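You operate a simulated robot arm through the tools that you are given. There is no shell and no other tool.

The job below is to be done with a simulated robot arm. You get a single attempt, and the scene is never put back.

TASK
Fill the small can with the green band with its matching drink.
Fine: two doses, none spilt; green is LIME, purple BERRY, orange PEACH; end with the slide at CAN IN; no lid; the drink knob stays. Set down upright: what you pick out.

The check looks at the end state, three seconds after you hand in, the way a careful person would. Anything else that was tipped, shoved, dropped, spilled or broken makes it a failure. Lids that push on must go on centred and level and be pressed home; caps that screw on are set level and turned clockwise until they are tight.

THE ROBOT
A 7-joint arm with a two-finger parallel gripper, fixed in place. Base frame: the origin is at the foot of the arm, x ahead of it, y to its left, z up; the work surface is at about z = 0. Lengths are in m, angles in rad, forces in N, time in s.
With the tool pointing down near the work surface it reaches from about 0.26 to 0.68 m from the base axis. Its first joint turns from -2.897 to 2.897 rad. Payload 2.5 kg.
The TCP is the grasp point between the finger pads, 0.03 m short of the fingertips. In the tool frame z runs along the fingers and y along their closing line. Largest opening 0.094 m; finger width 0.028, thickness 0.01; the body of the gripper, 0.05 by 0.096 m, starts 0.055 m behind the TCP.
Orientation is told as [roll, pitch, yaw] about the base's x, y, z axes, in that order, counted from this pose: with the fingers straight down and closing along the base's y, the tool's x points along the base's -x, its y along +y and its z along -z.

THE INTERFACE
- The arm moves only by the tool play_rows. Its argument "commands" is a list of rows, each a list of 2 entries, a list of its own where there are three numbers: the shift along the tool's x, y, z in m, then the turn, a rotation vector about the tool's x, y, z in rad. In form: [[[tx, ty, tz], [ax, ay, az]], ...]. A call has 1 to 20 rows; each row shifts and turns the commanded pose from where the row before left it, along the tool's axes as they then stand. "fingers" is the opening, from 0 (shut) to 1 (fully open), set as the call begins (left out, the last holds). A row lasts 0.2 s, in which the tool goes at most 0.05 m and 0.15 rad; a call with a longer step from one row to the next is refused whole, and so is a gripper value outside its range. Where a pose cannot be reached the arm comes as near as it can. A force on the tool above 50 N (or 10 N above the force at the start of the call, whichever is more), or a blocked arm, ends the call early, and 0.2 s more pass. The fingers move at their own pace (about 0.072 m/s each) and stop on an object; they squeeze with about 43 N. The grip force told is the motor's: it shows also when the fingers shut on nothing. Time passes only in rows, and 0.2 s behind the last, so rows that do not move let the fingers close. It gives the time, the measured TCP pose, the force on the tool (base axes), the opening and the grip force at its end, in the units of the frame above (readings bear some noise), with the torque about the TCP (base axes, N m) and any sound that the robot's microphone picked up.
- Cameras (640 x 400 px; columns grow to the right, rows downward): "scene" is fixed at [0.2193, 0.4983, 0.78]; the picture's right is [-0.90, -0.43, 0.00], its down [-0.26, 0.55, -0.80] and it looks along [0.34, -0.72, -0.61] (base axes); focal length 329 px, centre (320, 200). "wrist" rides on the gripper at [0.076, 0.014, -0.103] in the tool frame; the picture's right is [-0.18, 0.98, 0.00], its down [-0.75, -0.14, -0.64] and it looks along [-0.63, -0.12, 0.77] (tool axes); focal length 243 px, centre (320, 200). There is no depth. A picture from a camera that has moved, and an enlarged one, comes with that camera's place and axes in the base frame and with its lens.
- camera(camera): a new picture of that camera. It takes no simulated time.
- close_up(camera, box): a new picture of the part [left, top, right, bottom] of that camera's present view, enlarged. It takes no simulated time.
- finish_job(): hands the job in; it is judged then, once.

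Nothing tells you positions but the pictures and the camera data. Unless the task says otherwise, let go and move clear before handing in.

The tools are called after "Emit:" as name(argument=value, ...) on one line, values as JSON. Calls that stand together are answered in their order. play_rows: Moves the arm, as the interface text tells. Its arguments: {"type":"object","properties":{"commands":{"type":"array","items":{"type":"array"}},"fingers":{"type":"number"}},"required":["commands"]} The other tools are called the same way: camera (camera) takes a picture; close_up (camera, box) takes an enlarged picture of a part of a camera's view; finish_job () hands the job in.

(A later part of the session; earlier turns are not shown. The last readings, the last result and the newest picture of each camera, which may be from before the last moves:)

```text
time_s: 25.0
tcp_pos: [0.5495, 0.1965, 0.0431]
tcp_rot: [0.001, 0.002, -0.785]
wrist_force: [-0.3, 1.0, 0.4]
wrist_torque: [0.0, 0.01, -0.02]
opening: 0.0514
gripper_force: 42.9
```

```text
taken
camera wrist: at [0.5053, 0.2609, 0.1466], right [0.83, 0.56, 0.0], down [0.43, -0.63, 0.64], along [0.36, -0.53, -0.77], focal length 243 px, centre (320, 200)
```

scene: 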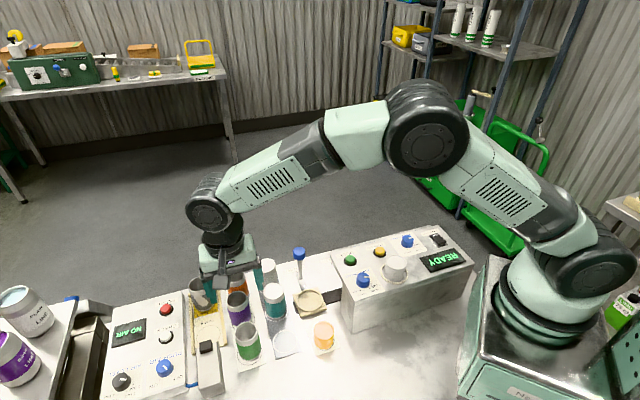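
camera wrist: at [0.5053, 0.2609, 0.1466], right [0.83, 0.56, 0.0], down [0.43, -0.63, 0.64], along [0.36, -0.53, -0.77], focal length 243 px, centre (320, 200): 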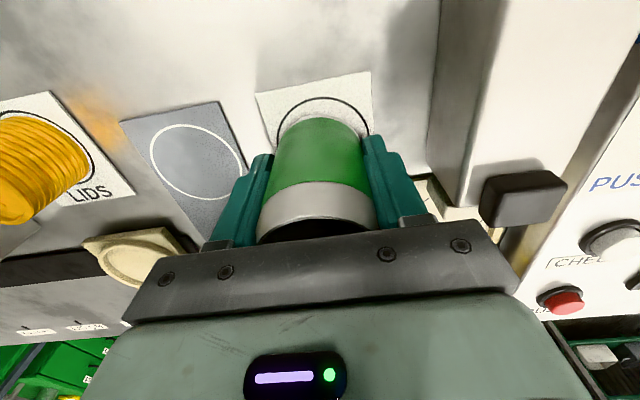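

The can is held at 0.051 m. I'll lift it straight up to clear its neighbours, then check it.

Emit:
play_rows(commands=[[[0, 0, -0.01], [0, 0, 0]], [[0, 0, -0.03], [0, 0, 0]], [[0, 0, -0.035], [0, 0, 0]], [[0, 0, -0.035], [0, 0, 0]], [[0, 0, -0.035], [0, 0, 0]], [[0, 0, -0.035], [0, 0, 0]], [[0, 0, 0], [0, 0, 0]], [[0, 0, 0], [0, 0, 0]]])

Emit:
camera(camera="wrist")

Emit:
camera(camera="scene")

```text
time_s: 26.8
tcp_pos: [0.5497, 0.2007, 0.2255]
tcp_rot: [0.001, -0.002, -0.785]
wrist_force: [0.6, -0.2, -0.6]
wrist_torque: [0.01, 0.02, -0.01]
opening: 0.0511
gripper_force: 43.3
```

```text
taken
camera wrist: at [0.5061, 0.264, 0.3272], right [0.83, 0.56, 0.0], down [0.43, -0.63, 0.64], along [0.36, -0.53, -0.77], focal length 243 px, centre (320, 200)
```

wrist: 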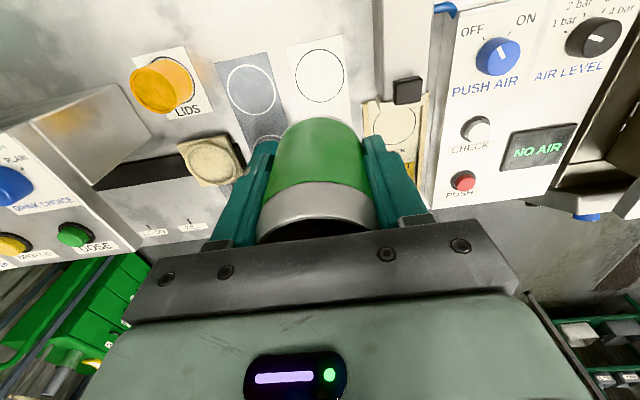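

```text
taken
```

scene: 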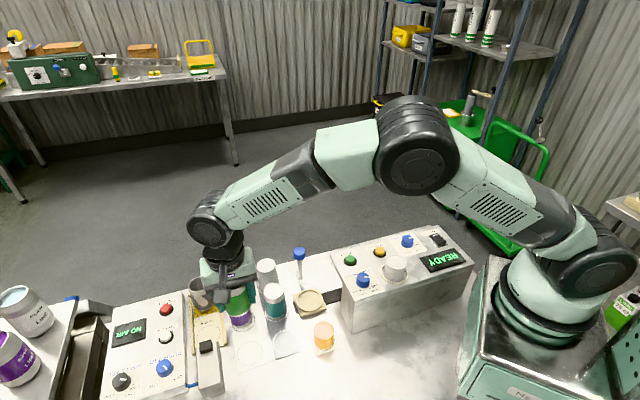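

The can came up cleanly. The nest is visible from here, so I'll zoom for another position fix before moving over it.

Emit:
close_up(camera="wrist", box=[150, 110, 270, 210])

Emit:
close_up(camera="scene", box=[270, 230, 350, 330])

```text
4.00 times, centred on (210, 160) of wrist
camera zoom: at [0.5061, 0.264, 0.3272], right [0.83, 0.56, 0.0], down [0.43, -0.63, 0.64], along [0.36, -0.53, -0.77], focal length 970 px, centre (760, 360)
```

zoom: 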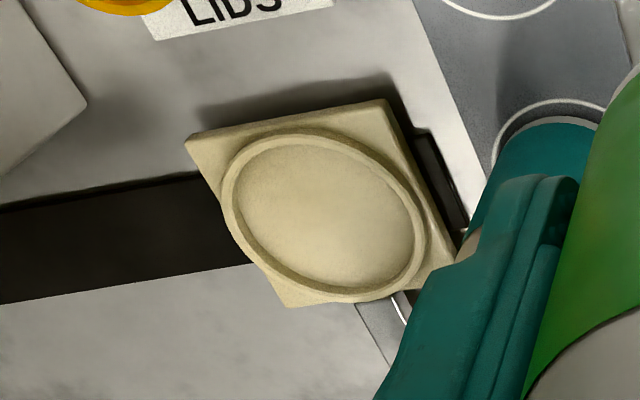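

```text
4.00 times, centred on (310, 280) of scene
camera zoom: at [0.2193, 0.4983, 0.78], right [-0.9, -0.43, 0.0], down [-0.26, 0.55, -0.8], along [0.34, -0.72, -0.61], focal length 1316 px, centre (360, -120)
```

zoom: 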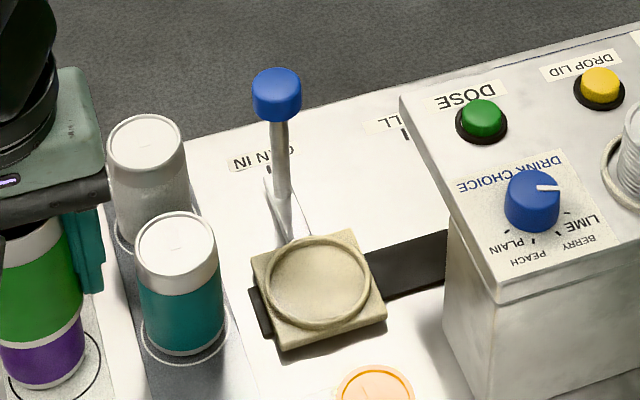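

The nest ring centre is about (0.479, 0.016) with its top near z = 0.015–0.02. I'll move the can above it at a safe height.

Emit:
play_rows(commands=[[[-0.0134, -0.0301, 0], [0, 0, 0]], [[-0.0134, -0.0301, 0], [0, 0, 0]], [[-0.0134, -0.0301, 0], [0, 0, 0]], [[-0.0134, -0.0301, 0], [0, 0, 0]], [[-0.0134, -0.0301, 0], [0, 0, 0]], [[-0.0134, -0.0301, 0], [0, 0, 0]], [[0, 0, 0.02], [0, 0, 0]], [[0, 0, 0.02], [0, 0, 0]], [[0, 0, 0], [0, 0, 0]], [[0, 0, 0], [0, 0, 0]]])

Emit:
camera(camera="wrist")

Emit:
close_up(camera="scene", box=[240, 200, 400, 340])

```text
time_s: 29.0
tcp_pos: [0.4779, 0.0131, 0.1841]
tcp_rot: [-0.001, 0.001, -0.785]
wrist_force: [-0.4, 0.9, -0.2]
wrist_torque: [0.0, 0.05, -0.03]
opening: 0.0512
gripper_force: 43.3
```

```text
taken
camera wrist: at [0.4343, 0.077, 0.287], right [0.83, 0.56, 0.0], down [0.43, -0.63, 0.64], along [0.36, -0.53, -0.77], focal length 243 px, centre (320, 200)
```

wrist: 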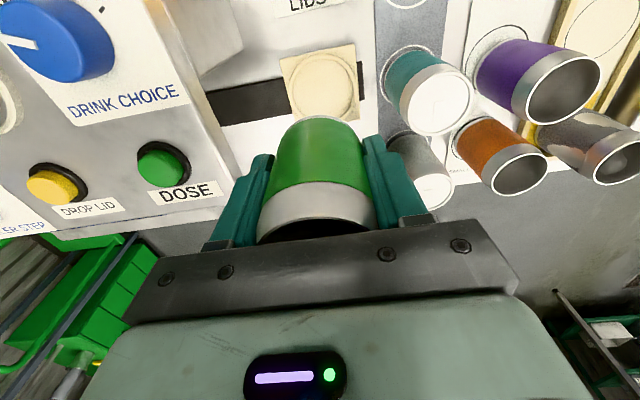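

```text
2.86 times, centred on (320, 270) of scene
camera zoom: at [0.2193, 0.4983, 0.78], right [-0.9, -0.43, 0.0], down [-0.26, 0.55, -0.8], along [0.34, -0.72, -0.61], focal length 940 px, centre (320, 0)
```

zoom: 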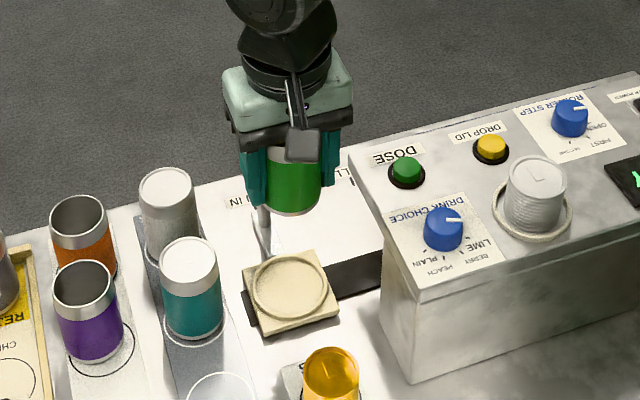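

The can hangs above the nest. I'll zoom to measure the remaining offset.

Emit:
close_up(camera="wrist", box=[260, 30, 390, 130])

```text
4.00 times, centred on (325, 80) of wrist
camera zoom: at [0.4343, 0.077, 0.287], right [0.83, 0.56, 0.0], down [0.43, -0.63, 0.64], along [0.36, -0.53, -0.77], focal length 970 px, centre (300, 680)
```

zoom: 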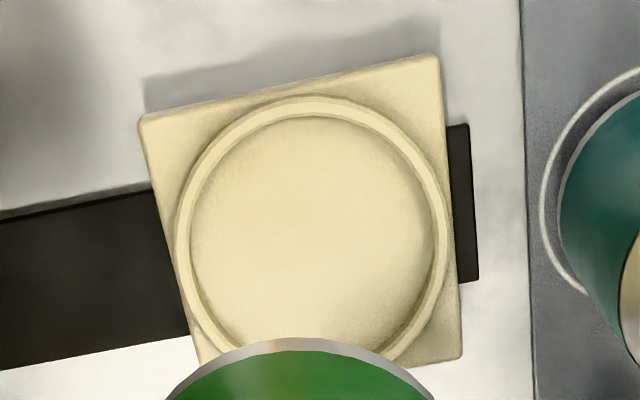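

The nest ring's inner diameter is about 64 mm against the can's 51.5 mm, so there is slack. I'll correct by a few mm and descend to just above the nest.

Emit:
play_rows(commands=[[[0.0033, 0.0025, 0.01], [0, 0, 0]], [[0, 0, 0.025], [0, 0, 0]], [[0, 0, 0.025], [0, 0, 0]], [[0, 0, 0.025], [0, 0, 0]], [[0, 0, 0.015], [0, 0, 0]], [[0, 0, 0], [0, 0, 0]], [[0, 0, 0], [0, 0, 0]]])

Emit:
camera(camera="wrist")

Emit:
close_up(camera="scene", box=[260, 230, 360, 340])

```text
time_s: 30.6
tcp_pos: [0.4779, 0.0187, 0.0852]
tcp_rot: [0.001, 0.0, -0.785]
wrist_force: [0.1, -1.2, -0.1]
wrist_torque: [0.0, 0.0, 0.0]
opening: 0.051
gripper_force: 43.6
```

```text
taken
camera wrist: at [0.4347, 0.0809, 0.1868], right [0.83, 0.56, 0.0], down [0.43, -0.63, 0.64], along [0.36, -0.53, -0.77], focal length 243 px, centre (320, 200)
```

wrist: 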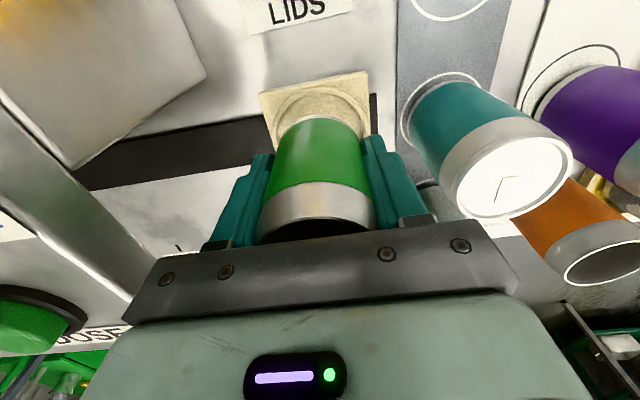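

```text
3.64 times, centred on (310, 285) of scene
camera zoom: at [0.2193, 0.4983, 0.78], right [-0.9, -0.43, 0.0], down [-0.26, 0.55, -0.8], along [0.34, -0.72, -0.61], focal length 1197 px, centre (356, -109)
```

zoom: 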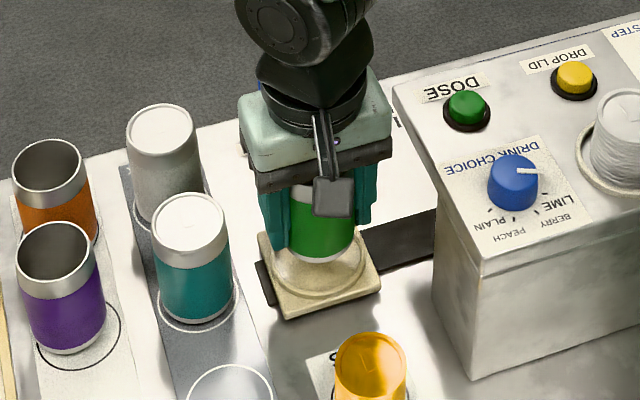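

The can is about 3 cm above the nest. I'll check the centring in the enlarged wrist view.

Emit:
close_up(camera="wrist", box=[240, 50, 400, 150])

Emit:
close_up(camera="scene", box=[290, 270, 350, 325])

```text
4.00 times, centred on (320, 100) of wrist
camera zoom: at [0.4347, 0.0809, 0.1868], right [0.83, 0.56, 0.0], down [0.43, -0.63, 0.64], along [0.36, -0.53, -0.77], focal length 970 px, centre (320, 600)
```

zoom: 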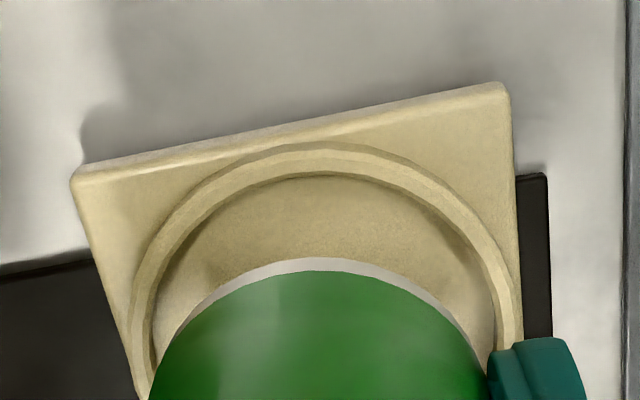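

```text
7.27 times, centred on (320, 298) of scene
camera zoom: at [0.2193, 0.4983, 0.78], right [-0.9, -0.43, 0.0], down [-0.26, 0.55, -0.8], along [0.34, -0.72, -0.61], focal length 2394 px, centre (320, -509)
```

zoom: 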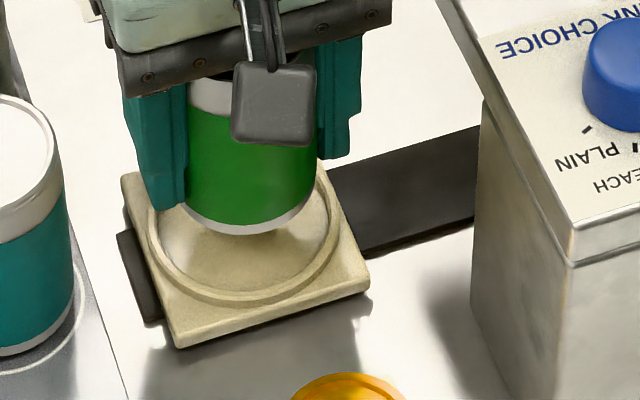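

Alignment looks good to within about 2 mm in the wrist view. I'll descend another 15 mm and look again before entering the recess.

Emit:
play_rows(commands=[[[0, 0.001, 0.008], [0, 0, 0]], [[0, 0, 0.007], [0, 0, 0]], [[0, 0, 0], [0, 0, 0]], [[0, 0, 0], [0, 0, 0]]])

Emit:
close_up(camera="wrist", box=[240, 60, 400, 160])

Emit:
close_up(camera="scene", box=[290, 270, 350, 325])

```text
time_s: 31.6
tcp_pos: [0.4793, 0.0177, 0.0686]
tcp_rot: [0.001, 0.0, -0.788]
wrist_force: [0.4, 0.3, -0.4]
wrist_torque: [-0.01, 0.03, 0.01]
opening: 0.0512
gripper_force: 42.7
```

```text
4.00 times, centred on (320, 110) of wrist
camera zoom: at [0.4354, 0.0819, 0.1716], right [0.83, 0.56, 0.0], down [0.43, -0.63, 0.64], along [0.36, -0.53, -0.77], focal length 970 px, centre (320, 560)
```

zoom: 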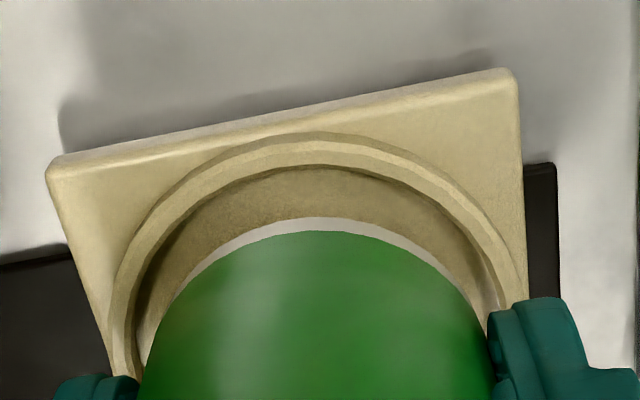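

```text
7.27 times, centred on (320, 298) of scene
camera zoom: at [0.2193, 0.4983, 0.78], right [-0.9, -0.43, 0.0], down [-0.26, 0.55, -0.8], along [0.34, -0.72, -0.61], focal length 2394 px, centre (320, -509)
```

zoom: 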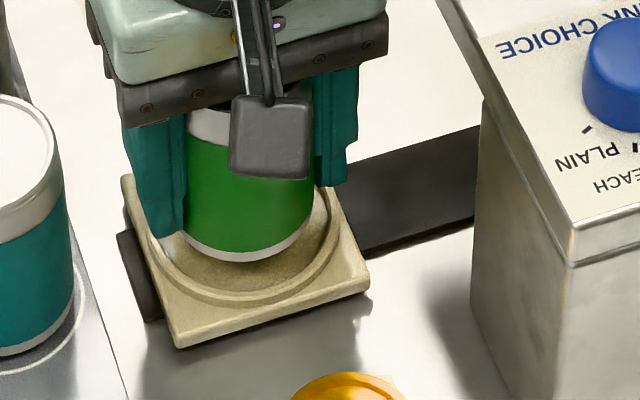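

Centring is within about 2 mm in both views. I'll lower into the recess in small steps, watching for contact force.

Emit:
play_rows(commands=[[[0, 0, 0.003], [0, 0, 0]], [[0, 0, 0.003], [0, 0, 0]], [[0, 0, 0.002], [0, 0, 0]], [[0, 0, 0], [0, 0, 0]]])

Emit:
close_up(camera="scene", box=[290, 270, 350, 325])

```text
time_s: 32.6
tcp_pos: [0.4779, 0.017, 0.0598]
tcp_rot: [0.0, -0.002, -0.785]
wrist_force: [-0.4, 0.5, 0.7]
wrist_torque: [0.04, 0.02, -0.01]
opening: 0.0512
gripper_force: 43.3
```

```text
7.27 times, centred on (320, 298) of scene
camera zoom: at [0.2193, 0.4983, 0.78], right [-0.9, -0.43, 0.0], down [-0.26, 0.55, -0.8], along [0.34, -0.72, -0.61], focal length 2394 px, centre (320, -509)
```

zoom: 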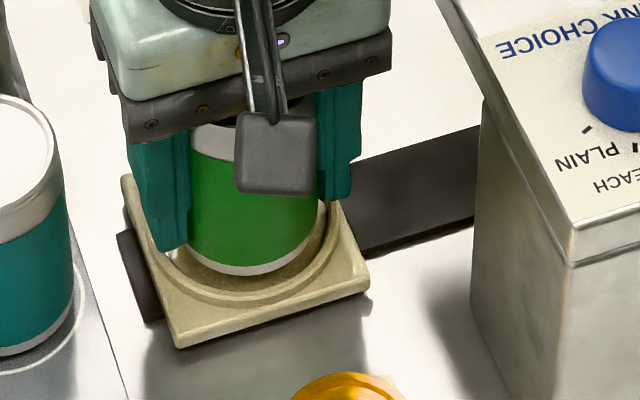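

No contact yet. I'll continue lowering in 1.5 mm steps.

Emit:
play_rows(commands=[[[0, 0, 0.0015], [0, 0, 0]], [[0, 0, 0.0015], [0, 0, 0]], [[0, 0, 0], [0, 0, 0]]])

Emit:
close_up(camera="wrist", box=[240, 60, 400, 160])

Emit:
close_up(camera="scene", box=[290, 270, 350, 325])

```text
time_s: 33.4
tcp_pos: [0.4779, 0.0184, 0.0572]
tcp_rot: [0.0, 0.0, -0.787]
wrist_force: [-0.5, 0.6, -0.1]
wrist_torque: [-0.04, -0.02, -0.03]
opening: 0.0509
gripper_force: 43.1
```

```text
4.00 times, centred on (320, 110) of wrist
camera zoom: at [0.4347, 0.0814, 0.1608], right [0.83, 0.56, 0.0], down [0.43, -0.63, 0.64], along [0.36, -0.53, -0.77], focal length 970 px, centre (320, 560)
```

zoom: 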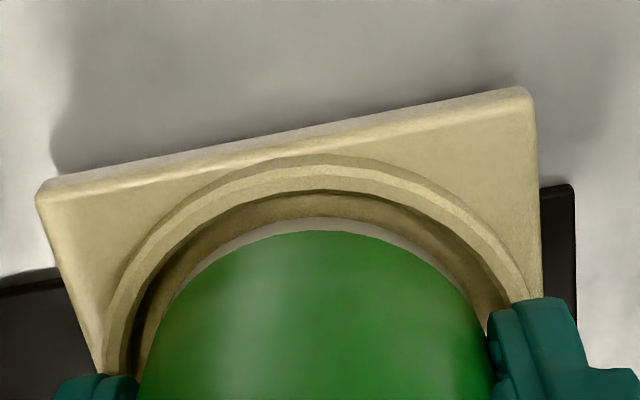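

```text
7.27 times, centred on (320, 298) of scene
camera zoom: at [0.2193, 0.4983, 0.78], right [-0.9, -0.43, 0.0], down [-0.26, 0.55, -0.8], along [0.34, -0.72, -0.61], focal length 2394 px, centre (320, -509)
```

zoom: 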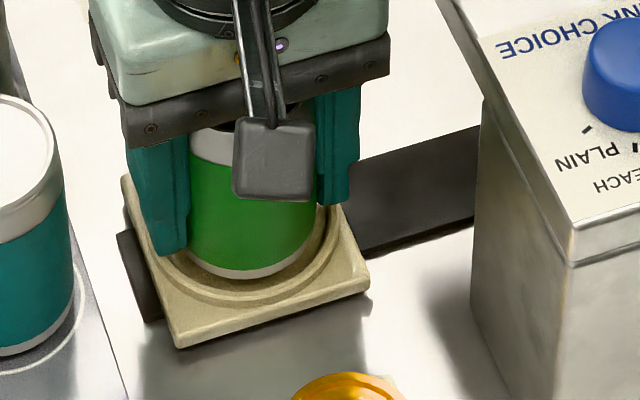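

Still no contact, and centring remains good. I'll continue lowering.

Emit:
play_rows(commands=[[[0, 0, 0.0015], [0, 0, 0]], [[0, 0, 0.0015], [0, 0, 0]], [[0, 0, 0], [0, 0, 0]]])

Emit:
close_up(camera="scene", box=[290, 270, 350, 325])

```text
time_s: 34.2
tcp_pos: [0.4791, 0.0173, 0.0558]
tcp_rot: [0.0, -0.002, -0.784]
wrist_force: [-0.3, 0.1, -0.4]
wrist_torque: [0.02, -0.01, 0.0]
opening: 0.0508
gripper_force: 43.3
```

```text
7.27 times, centred on (320, 298) of scene
camera zoom: at [0.2193, 0.4983, 0.78], right [-0.9, -0.43, 0.0], down [-0.26, 0.55, -0.8], along [0.34, -0.72, -0.61], focal length 2394 px, centre (320, -509)
```

zoom: 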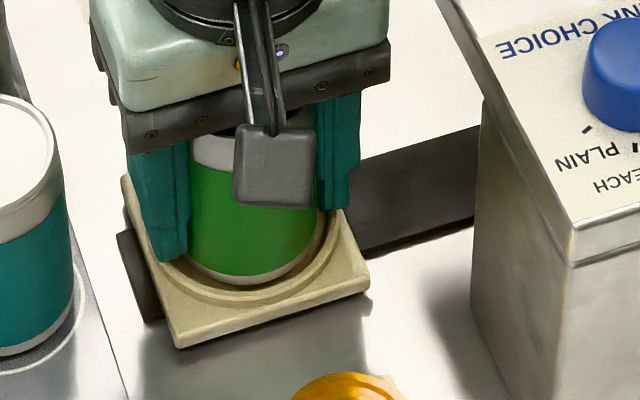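

Still floating free. I'll continue in 1 mm steps.

Emit:
play_rows(commands=[[[0, 0, 0.001], [0, 0, 0]], [[0, 0, 0.001], [0, 0, 0]], [[0, 0, 0], [0, 0, 0]]])

Emit:
play_rows(commands=[[[0, 0, 0.001], [0, 0, 0]], [[0, 0, 0.001], [0, 0, 0]], [[0, 0, 0], [0, 0, 0]]])

Emit:
close_up(camera="wrist", box=[240, 60, 400, 160])

Emit:
close_up(camera="scene", box=[290, 270, 350, 325])

```text
time_s: 35.0
tcp_pos: [0.478, 0.0178, 0.0537]
tcp_rot: [0.002, -0.002, -0.787]
wrist_force: [-3.8, -1.3, 20.9]
wrist_torque: [0.04, 0.21, 0.05]
opening: 0.0512
gripper_force: 43.3
```

```text
time_s: 35.8
tcp_pos: [0.4781, 0.0175, 0.0517]
tcp_rot: [0.002, -0.001, -0.787]
wrist_force: [1.5, -1.5, 28.3]
wrist_torque: [-0.04, 0.07, 0.0]
opening: 0.0511
gripper_force: 42.3
```

```text
4.00 times, centred on (320, 110) of wrist
camera zoom: at [0.4348, 0.0817, 0.1542], right [0.83, 0.56, 0.0], down [0.43, -0.63, 0.64], along [0.36, -0.53, -0.77], focal length 970 px, centre (320, 560)
```

zoom: 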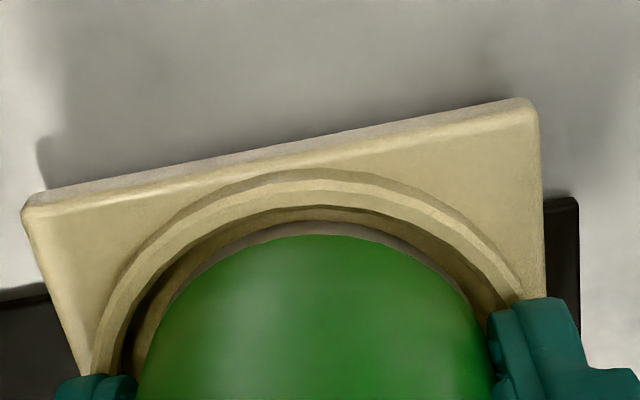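

```text
7.27 times, centred on (320, 298) of scene
camera zoom: at [0.2193, 0.4983, 0.78], right [-0.9, -0.43, 0.0], down [-0.26, 0.55, -0.8], along [0.34, -0.72, -0.61], focal length 2394 px, centre (320, -509)
```

zoom: 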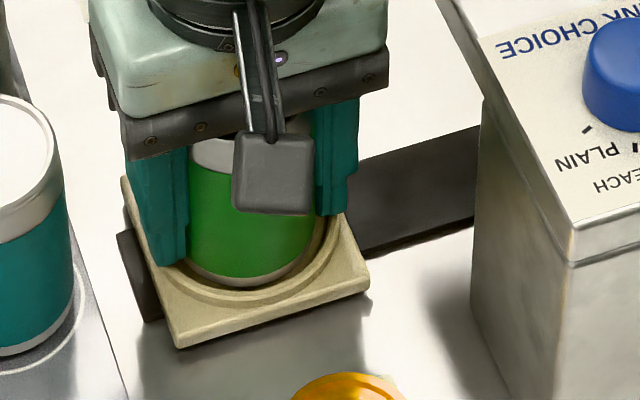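

Contact was made at TCP z of about 0.0535 and the can is seated in the recess. I'll ease off 1.5 mm, then open partway to release.

Emit:
play_rows(commands=[[[0, 0, -0.0015], [0, 0, 0]], [[0, 0, 0], [0, 0, 0]]])

Emit:
play_rows(commands=[[[0, 0, 0], [0, 0, 0]], [[0, 0, 0], [0, 0, 0]], [[0, 0, 0], [0, 0, 0]]], fingers=0.74)

Emit:
camera(camera="wrist")

Emit:
close_up(camera="scene", box=[290, 270, 350, 325])

```text
time_s: 36.4
tcp_pos: [0.4773, 0.0176, 0.0522]
tcp_rot: [0.0, 0.0, -0.787]
wrist_force: [3.3, -3.3, 9.8]
wrist_torque: [-0.08, -0.17, -0.05]
opening: 0.0509
gripper_force: 43.0
```

```text
time_s: 37.2
tcp_pos: [0.4768, 0.0189, 0.053]
tcp_rot: [0.0, 0.0, -0.786]
wrist_force: [1.0, 0.5, -0.4]
wrist_torque: [0.02, -0.02, 0.02]
opening: 0.0695
gripper_force: 0.0
```

```text
taken
camera wrist: at [0.434, 0.082, 0.1548], right [0.83, 0.56, 0.0], down [0.43, -0.63, 0.64], along [0.36, -0.53, -0.77], focal length 243 px, centre (320, 200)
```

wrist: 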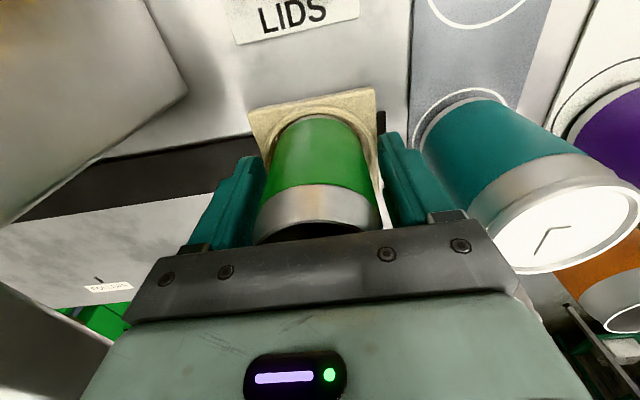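

```text
7.27 times, centred on (320, 298) of scene
camera zoom: at [0.2193, 0.4983, 0.78], right [-0.9, -0.43, 0.0], down [-0.26, 0.55, -0.8], along [0.34, -0.72, -0.61], focal length 2394 px, centre (320, -509)
```

zoom: 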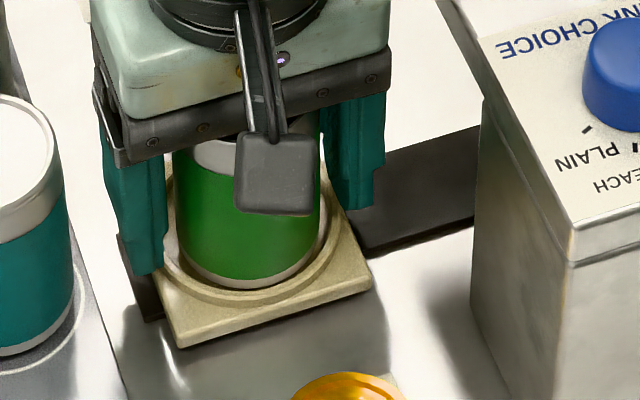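

The can stands upright and free in the nest. I'll lift the gripper straight up and inspect the can's seating.

Emit:
play_rows(commands=[[[0, 0, -0.015], [0, 0, 0]], [[0, 0, -0.03], [0, 0, 0]], [[0, 0, -0.04], [0, 0, 0]], [[0, 0, -0.04], [0, 0, 0]], [[0, 0, -0.03], [0, 0, 0]], [[0, 0, 0], [0, 0, 0]]])

Emit:
camera(camera="wrist")

Emit:
close_up(camera="scene", box=[260, 230, 360, 340])

```text
time_s: 38.6
tcp_pos: [0.4778, 0.0171, 0.2074]
tcp_rot: [0.0, -0.001, -0.786]
wrist_force: [-0.5, 0.1, 1.1]
wrist_torque: [0.03, -0.01, -0.01]
opening: 0.0696
gripper_force: 0.0
```

```text
taken
camera wrist: at [0.4345, 0.0814, 0.3102], right [0.83, 0.56, 0.0], down [0.43, -0.63, 0.64], along [0.36, -0.53, -0.77], focal length 243 px, centre (320, 200)
```

wrist: 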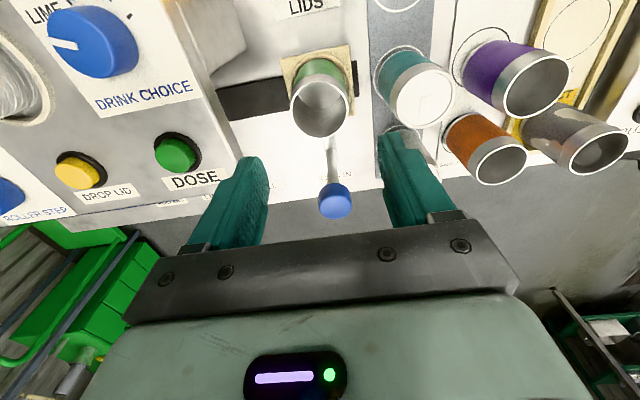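

```text
3.64 times, centred on (310, 285) of scene
camera zoom: at [0.2193, 0.4983, 0.78], right [-0.9, -0.43, 0.0], down [-0.26, 0.55, -0.8], along [0.34, -0.72, -0.61], focal length 1197 px, centre (356, -109)
```

zoom: 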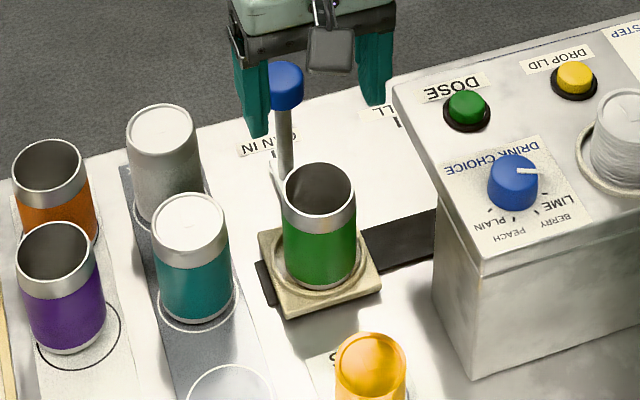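

The green can stands upright in the nest. I'll zoom for centring and measure the lever knob.

Emit:
close_up(camera="scene", box=[290, 235, 350, 325])

Emit:
close_up(camera="wrist", box=[250, 30, 410, 230])

```text
4.44 times, centred on (320, 280) of scene
camera zoom: at [0.2193, 0.4983, 0.78], right [-0.9, -0.43, 0.0], down [-0.26, 0.55, -0.8], along [0.34, -0.72, -0.61], focal length 1463 px, centre (320, -156)
```

zoom: 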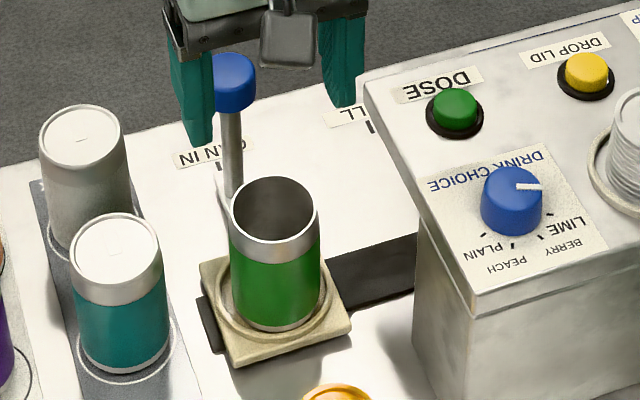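

```text
2.00 times, centred on (330, 130) of wrist
camera zoom: at [0.4345, 0.0814, 0.3102], right [0.83, 0.56, 0.0], down [0.43, -0.63, 0.64], along [0.36, -0.53, -0.77], focal length 485 px, centre (300, 340)
```

zoom: 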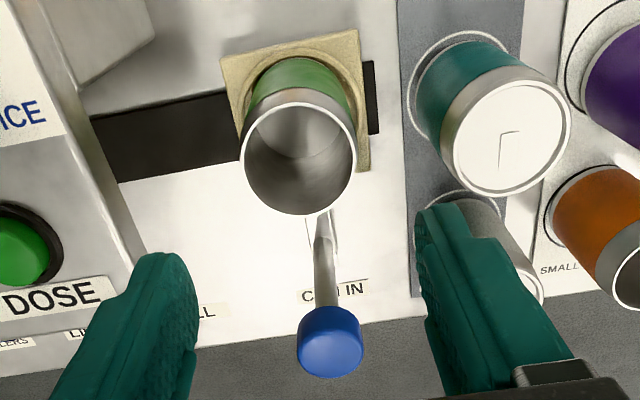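

The can is seated centrally. The lever knob is about (0.5375, -0.046), top z of about 0.124 and diameter about 33 mm. I'll move above it keeping this orientation.

Emit:
play_rows(commands=[[[-0.0218, -0.0008, 0], [0, 0, 0]], [[-0.0218, -0.0008, 0], [0, 0, 0]], [[-0.0218, -0.0008, 0], [0, 0, 0]], [[-0.0216, -0.0008, 0], [0, 0, 0]], [[0, 0, 0], [0, 0, 0]], [[0, 0, 0], [0, 0, 0]]])

Emit:
camera(camera="wrist")

Emit:
close_up(camera="scene", box=[240, 190, 380, 320])

```text
time_s: 40.0
tcp_pos: [0.5376, -0.0454, 0.2058]
tcp_rot: [-0.001, 0.001, -0.784]
wrist_force: [0.7, 0.6, -1.0]
wrist_torque: [-0.02, 0.01, 0.04]
opening: 0.0696
gripper_force: 0.0
```

```text
taken
camera wrist: at [0.4946, 0.0186, 0.3089], right [0.83, 0.56, 0.0], down [0.43, -0.63, 0.64], along [0.36, -0.53, -0.77], focal length 243 px, centre (320, 200)
```

wrist: 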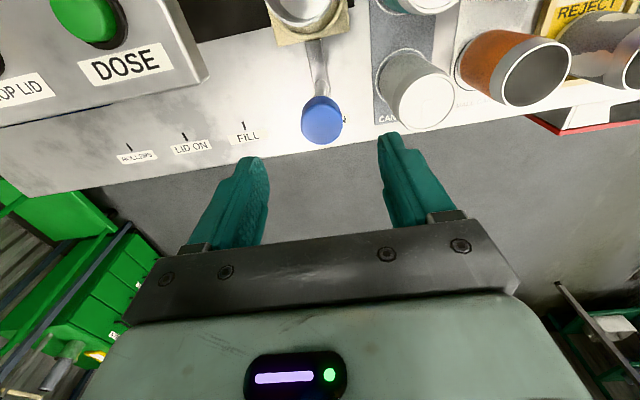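

```text
3.08 times, centred on (310, 255) of scene
camera zoom: at [0.2193, 0.4983, 0.78], right [-0.9, -0.43, 0.0], down [-0.26, 0.55, -0.8], along [0.34, -0.72, -0.61], focal length 1013 px, centre (351, 31)
```

zoom: 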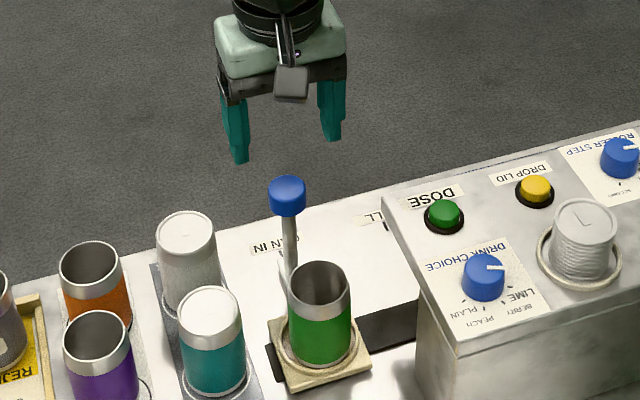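

The lever knob sits almost centred under the fingers. I'll do a quick enlarged check.

Emit:
close_up(camera="wrist", box=[240, 60, 400, 160])

```text
4.00 times, centred on (320, 110) of wrist
camera zoom: at [0.4946, 0.0186, 0.3089], right [0.83, 0.56, 0.0], down [0.43, -0.63, 0.64], along [0.36, -0.53, -0.77], focal length 970 px, centre (320, 560)
```

zoom: 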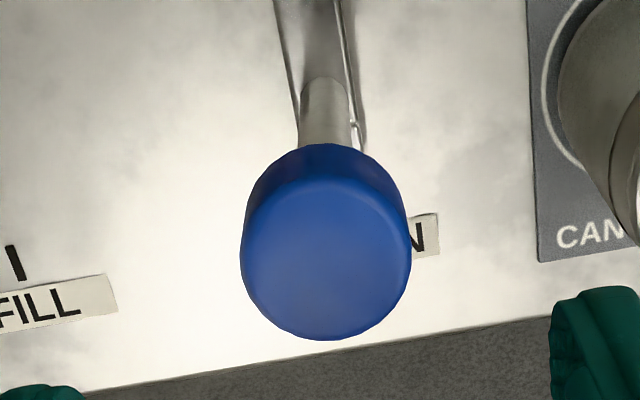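

The knob is aligned within 1–2 mm. I'll descend around it to TCP z of about 0.116 and close.

Emit:
play_rows(commands=[[[0, 0.001, 0.02], [0, 0, 0]], [[0, 0, 0.025], [0, 0, 0]], [[0, 0, 0.025], [0, 0, 0]], [[0, 0, 0.02], [0, 0, 0]], [[0, 0, 0], [0, 0, 0]], [[0, 0, 0], [0, 0, 0]]])

Emit:
camera(camera="wrist")

Emit:
close_up(camera="scene", box=[240, 190, 380, 320])

```text
time_s: 41.4
tcp_pos: [0.5386, -0.0444, 0.1188]
tcp_rot: [0.0, 0.0, -0.786]
wrist_force: [-0.1, 0.1, -0.5]
wrist_torque: [-0.02, 0.0, 0.03]
opening: 0.0696
gripper_force: 0.1
```

```text
taken
camera wrist: at [0.4948, 0.0194, 0.22], right [0.83, 0.56, 0.0], down [0.43, -0.63, 0.64], along [0.36, -0.53, -0.77], focal length 243 px, centre (320, 200)
```

wrist: 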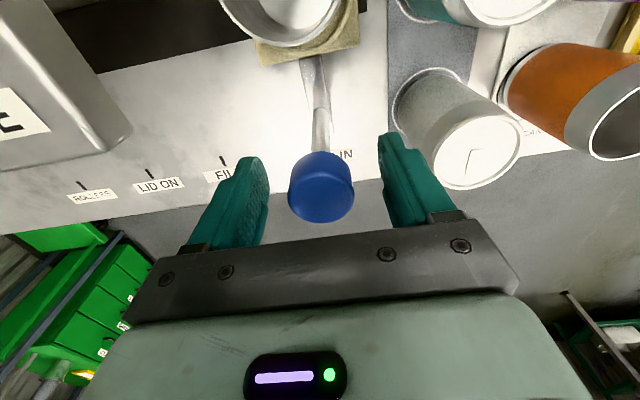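

```text
3.08 times, centred on (310, 255) of scene
camera zoom: at [0.2193, 0.4983, 0.78], right [-0.9, -0.43, 0.0], down [-0.26, 0.55, -0.8], along [0.34, -0.72, -0.61], focal length 1013 px, centre (351, 31)
```

zoom: 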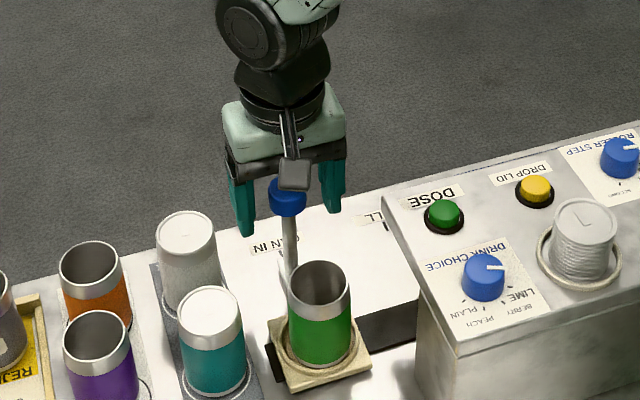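

The knob is between the fingers. I'm closing on it.

Emit:
play_rows(commands=[[[0, 0, 0], [0, 0, 0]], [[0, 0, 0], [0, 0, 0]], [[0, 0, 0], [0, 0, 0]], [[0, 0, 0], [0, 0, 0]]], fingers=0.0)

Emit:
close_up(camera="scene", box=[240, 190, 380, 320])

Emit:
camera(camera="wrist")

```text
time_s: 42.4
tcp_pos: [0.538, -0.0445, 0.1191]
tcp_rot: [-0.001, 0.0, -0.784]
wrist_force: [1.4, 0.4, -1.3]
wrist_torque: [-0.24, 0.15, 0.02]
opening: 0.0334
gripper_force: 44.8
```

```text
3.08 times, centred on (310, 255) of scene
camera zoom: at [0.2193, 0.4983, 0.78], right [-0.9, -0.43, 0.0], down [-0.26, 0.55, -0.8], along [0.34, -0.72, -0.61], focal length 1013 px, centre (351, 31)
```

zoom: 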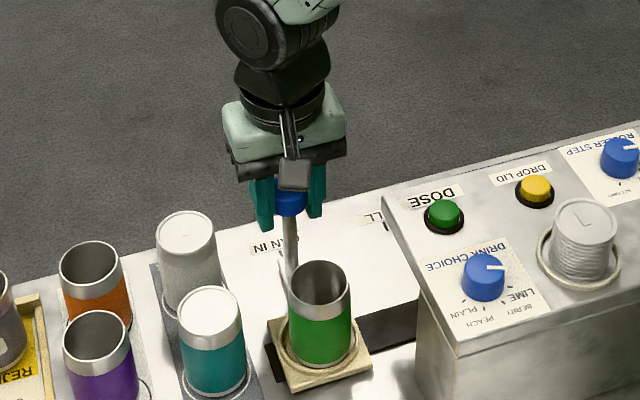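

```text
taken
camera wrist: at [0.4948, 0.0194, 0.22], right [0.83, 0.56, 0.0], down [0.43, -0.63, 0.64], along [0.36, -0.53, -0.77], focal length 243 px, centre (320, 200)
```

wrist: 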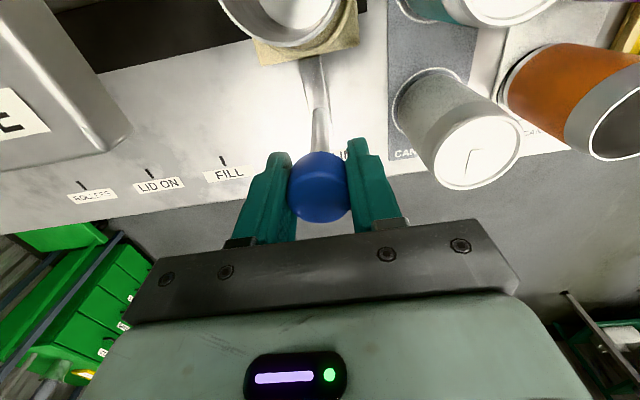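

The knob is gripped. I'll slide gently along the slide direction (tool -y), first 3 cm, to check the force and that the can follows.

Emit:
play_rows(commands=[[[0, -0.002, 0], [0, 0, 0]], [[0, -0.004, 0], [0, 0, 0]], [[0, -0.006, 0], [0, 0, 0]], [[0, -0.006, 0], [0, 0, 0]], [[0, -0.006, 0], [0, 0, 0]], [[0, -0.004, 0], [0, 0, 0]], [[0, -0.002, 0], [0, 0, 0]], [[0, 0, 0], [0, 0, 0]]])

Emit:
close_up(camera="scene", box=[240, 190, 380, 320])

```text
time_s: 44.2
tcp_pos: [0.5156, -0.0675, 0.1185]
tcp_rot: [0.001, 0.0, -0.787]
wrist_force: [6.3, -7.2, -10.9]
wrist_torque: [0.69, 0.15, 0.07]
opening: 0.0337
gripper_force: 45.1
```

```text
3.08 times, centred on (310, 255) of scene
camera zoom: at [0.2193, 0.4983, 0.78], right [-0.9, -0.43, 0.0], down [-0.26, 0.55, -0.8], along [0.34, -0.72, -0.61], focal length 1013 px, centre (351, 31)
```

zoom: 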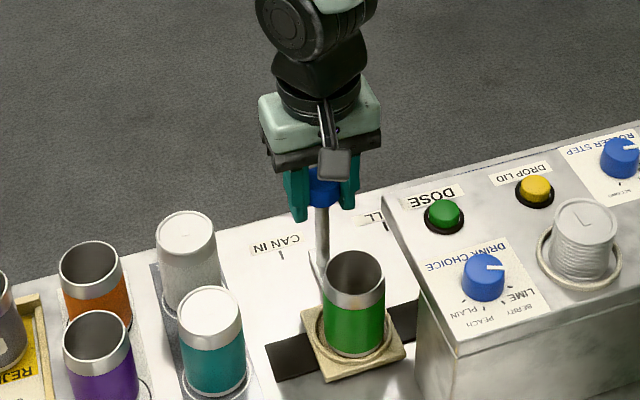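

The slide moves freely and the can rides along upright. I'll move another 5 cm.

Emit:
play_rows(commands=[[[0, -0.002, 0], [0, 0, 0]], [[0, -0.005, 0], [0, 0, 0]], [[0, -0.007, 0], [0, 0, 0]], [[0, -0.007, 0], [0, 0, 0]], [[0, -0.007, 0], [0, 0, 0]], [[0, -0.007, 0], [0, 0, 0]], [[0, -0.007, 0], [0, 0, 0]], [[0, -0.005, 0], [0, 0, 0]], [[0, -0.003, 0], [0, 0, 0]], [[0, 0, 0], [0, 0, 0]]])

Emit:
close_up(camera="scene", box=[260, 190, 400, 320])

Emit:
camera(camera="wrist")

```text
time_s: 46.4
tcp_pos: [0.4802, -0.1016, 0.1179]
tcp_rot: [0.0, 0.001, -0.786]
wrist_force: [-5.5, 5.9, -2.1]
wrist_torque: [0.41, -0.15, 0.0]
opening: 0.0335
gripper_force: 44.7
```

```text
3.08 times, centred on (330, 255) of scene
camera zoom: at [0.2193, 0.4983, 0.78], right [-0.9, -0.43, 0.0], down [-0.26, 0.55, -0.8], along [0.34, -0.72, -0.61], focal length 1013 px, centre (289, 31)
```

zoom: 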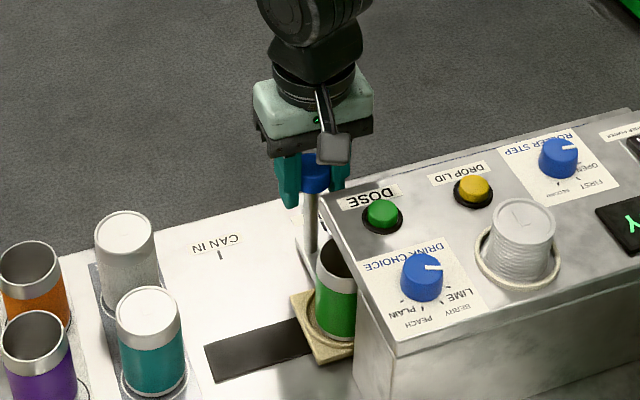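

```text
taken
camera wrist: at [0.4373, -0.0382, 0.2202], right [0.83, 0.56, 0.0], down [0.43, -0.63, 0.64], along [0.36, -0.53, -0.77], focal length 243 px, centre (320, 200)
```

wrist: 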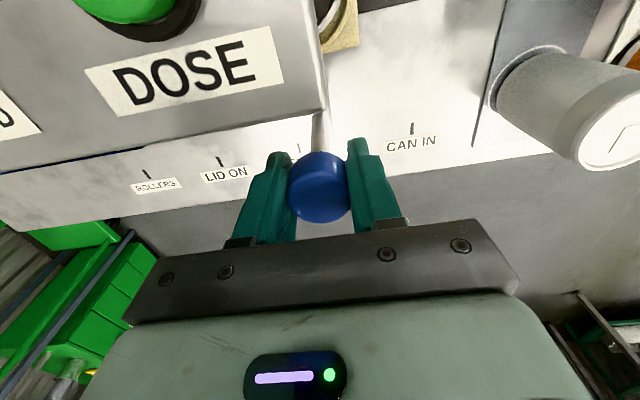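

The can is now under the overhang with clearance. The remaining travel to FILL is about 28 mm, so I'll finish it slowly.

Emit:
play_rows(commands=[[[0, -0.002, 0], [0, 0, 0]], [[0, -0.004, 0], [0, 0, 0]], [[0, -0.005, 0], [0, 0, 0]], [[0, -0.005, 0], [0, 0, 0]], [[0, -0.005, 0], [0, 0, 0]], [[0, -0.004, 0], [0, 0, 0]], [[0, -0.0028, 0], [0, 0, 0]], [[0, 0, 0], [0, 0, 0]], [[0, 0, 0], [0, 0, 0]]])

Emit:
camera(camera="wrist")

Emit:
close_up(camera="scene", box=[300, 190, 480, 320])

```text
time_s: 48.4
tcp_pos: [0.462, -0.1212, 0.1183]
tcp_rot: [0.0, 0.0, -0.787]
wrist_force: [-6.0, 5.6, -12.0]
wrist_torque: [0.76, 0.3, 0.12]
opening: 0.0338
gripper_force: 44.8
```

```text
taken
camera wrist: at [0.418, -0.0576, 0.2202], right [0.83, 0.56, 0.0], down [0.43, -0.63, 0.64], along [0.36, -0.53, -0.77], focal length 243 px, centre (320, 200)
```

wrist: 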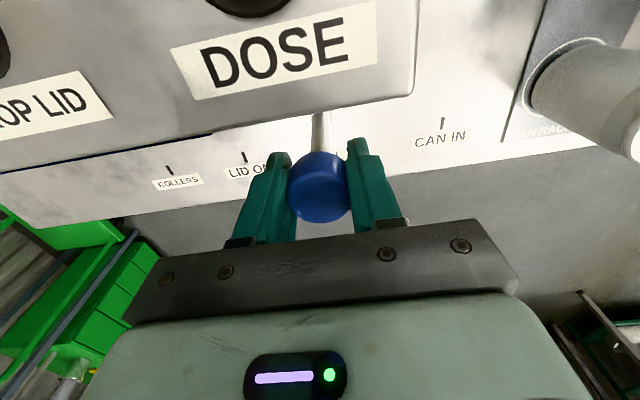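

```text
3.08 times, centred on (390, 255) of scene
camera zoom: at [0.2193, 0.4983, 0.78], right [-0.9, -0.43, 0.0], down [-0.26, 0.55, -0.8], along [0.34, -0.72, -0.61], focal length 1013 px, centre (105, 31)
```

zoom: 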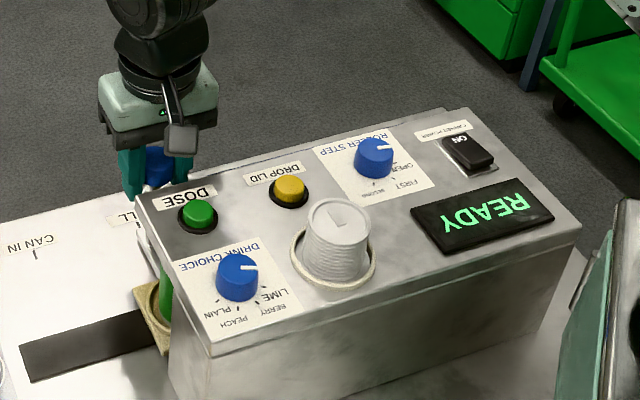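

The lever is at about the FILL position. I'll release it, rise straight up, and check its alignment with the FILL mark.

Emit:
play_rows(commands=[[[0, 0, 0], [0, 0, 0]], [[0, 0, 0], [0, 0, 0]], [[0, 0, 0], [0, 0, 0]]], fingers=0.7)

Emit:
play_rows(commands=[[[0, 0, -0.02], [0, 0, 0]], [[0, 0, -0.03], [0, 0, 0]], [[0, 0, -0.03], [0, 0, 0]], [[0, 0, -0.02], [0, 0, 0]], [[0, 0, 0], [0, 0, 0]]])

Emit:
camera(camera="wrist")

Emit:
close_up(camera="wrist", box=[240, 60, 480, 210])

Emit:
close_up(camera="scene", box=[300, 200, 400, 310])

```text
time_s: 49.2
tcp_pos: [0.4621, -0.1216, 0.1181]
tcp_rot: [0.0, 0.002, -0.785]
wrist_force: [0.1, -0.2, -0.9]
wrist_torque: [0.01, 0.01, 0.02]
opening: 0.0659
gripper_force: 0.1
```

```text
time_s: 50.4
tcp_pos: [0.4595, -0.1214, 0.2182]
tcp_rot: [0.0, 0.0, -0.786]
wrist_force: [-0.9, -0.5, -1.2]
wrist_torque: [-0.01, 0.04, -0.02]
opening: 0.0654
gripper_force: 0.2
```

```text
taken
camera wrist: at [0.4164, -0.0577, 0.321], right [0.83, 0.56, 0.0], down [0.43, -0.63, 0.64], along [0.36, -0.53, -0.77], focal length 243 px, centre (320, 200)
```

wrist: 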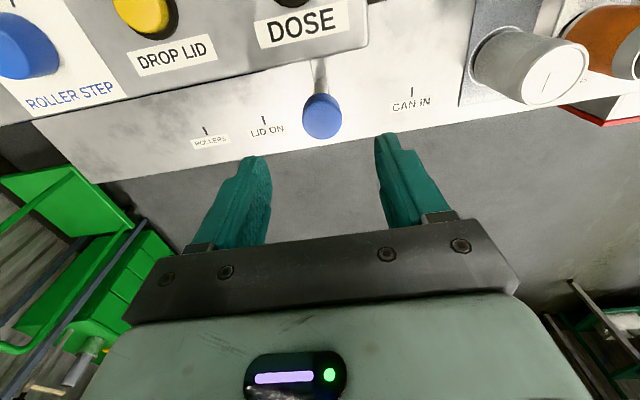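

```text
2.67 times, centred on (360, 135) of wrist
camera zoom: at [0.4164, -0.0577, 0.321], right [0.83, 0.56, 0.0], down [0.43, -0.63, 0.64], along [0.36, -0.53, -0.77], focal length 647 px, centre (213, 373)
```

zoom: 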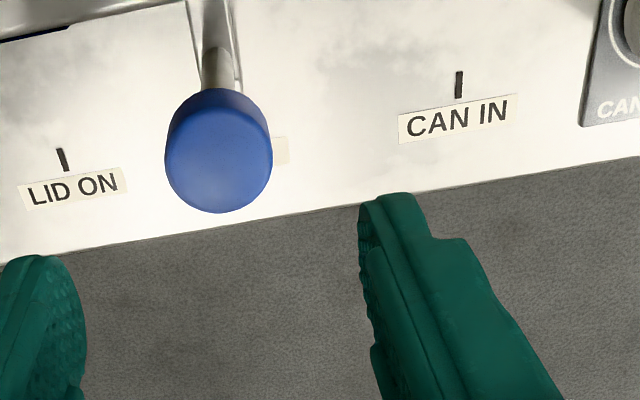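

```text
3.64 times, centred on (350, 255) of scene
camera zoom: at [0.2193, 0.4983, 0.78], right [-0.9, -0.43, 0.0], down [-0.26, 0.55, -0.8], along [0.34, -0.72, -0.61], focal length 1197 px, centre (211, 0)
```

zoom: 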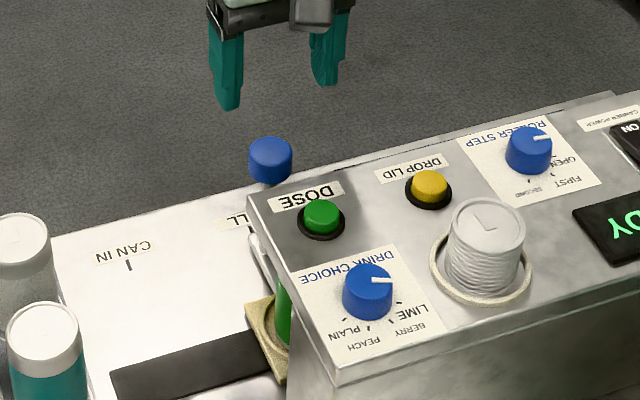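

The lever is between LID ON and CAN IN, hiding the FILL mark. I'll shift sideways for an oblique look at the mark, and to see the can under the overhang.

Emit:
play_rows(commands=[[[0.01, 0.03, -0.01], [0, 0, 0]], [[0.01, 0.03, -0.01], [0, 0, 0]], [[0.01, 0.03, 0], [0, 0, 0]], [[0, 0, 0], [0, 0, 0]]])

Emit:
camera(camera="wrist")

Emit:
close_up(camera="wrist", box=[60, 60, 300, 200])

```text
time_s: 51.4
tcp_pos: [0.5048, -0.0351, 0.2394]
tcp_rot: [-0.001, 0.001, -0.788]
wrist_force: [0.9, -0.4, -0.7]
wrist_torque: [-0.02, -0.02, 0.03]
opening: 0.0659
gripper_force: 0.0
```

```text
taken
camera wrist: at [0.4609, 0.0283, 0.3417], right [0.83, 0.56, 0.0], down [0.43, -0.63, 0.64], along [0.36, -0.53, -0.77], focal length 243 px, centre (320, 200)
```

wrist: 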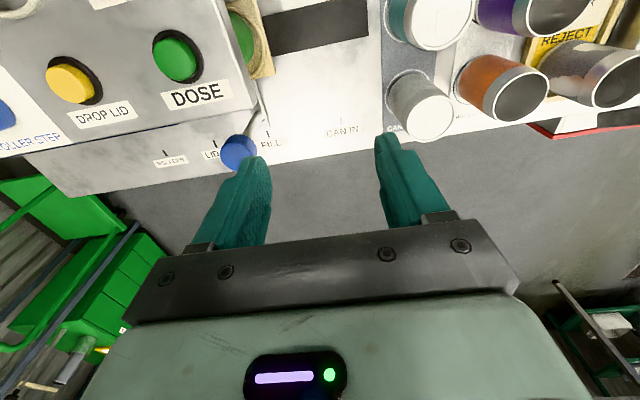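

```text
2.67 times, centred on (180, 130) of wrist
camera zoom: at [0.4609, 0.0283, 0.3417], right [0.83, 0.56, 0.0], down [0.43, -0.63, 0.64], along [0.36, -0.53, -0.77], focal length 647 px, centre (693, 387)
```

zoom: 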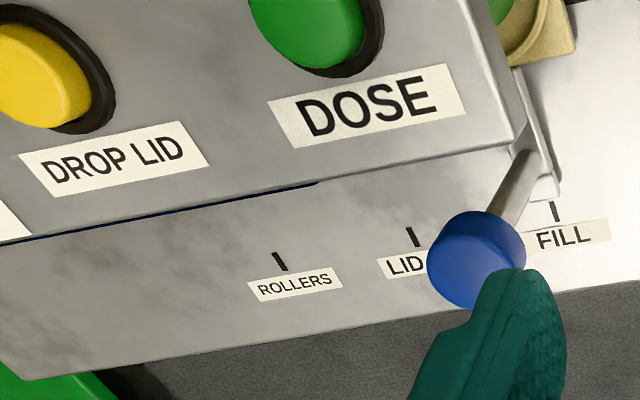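

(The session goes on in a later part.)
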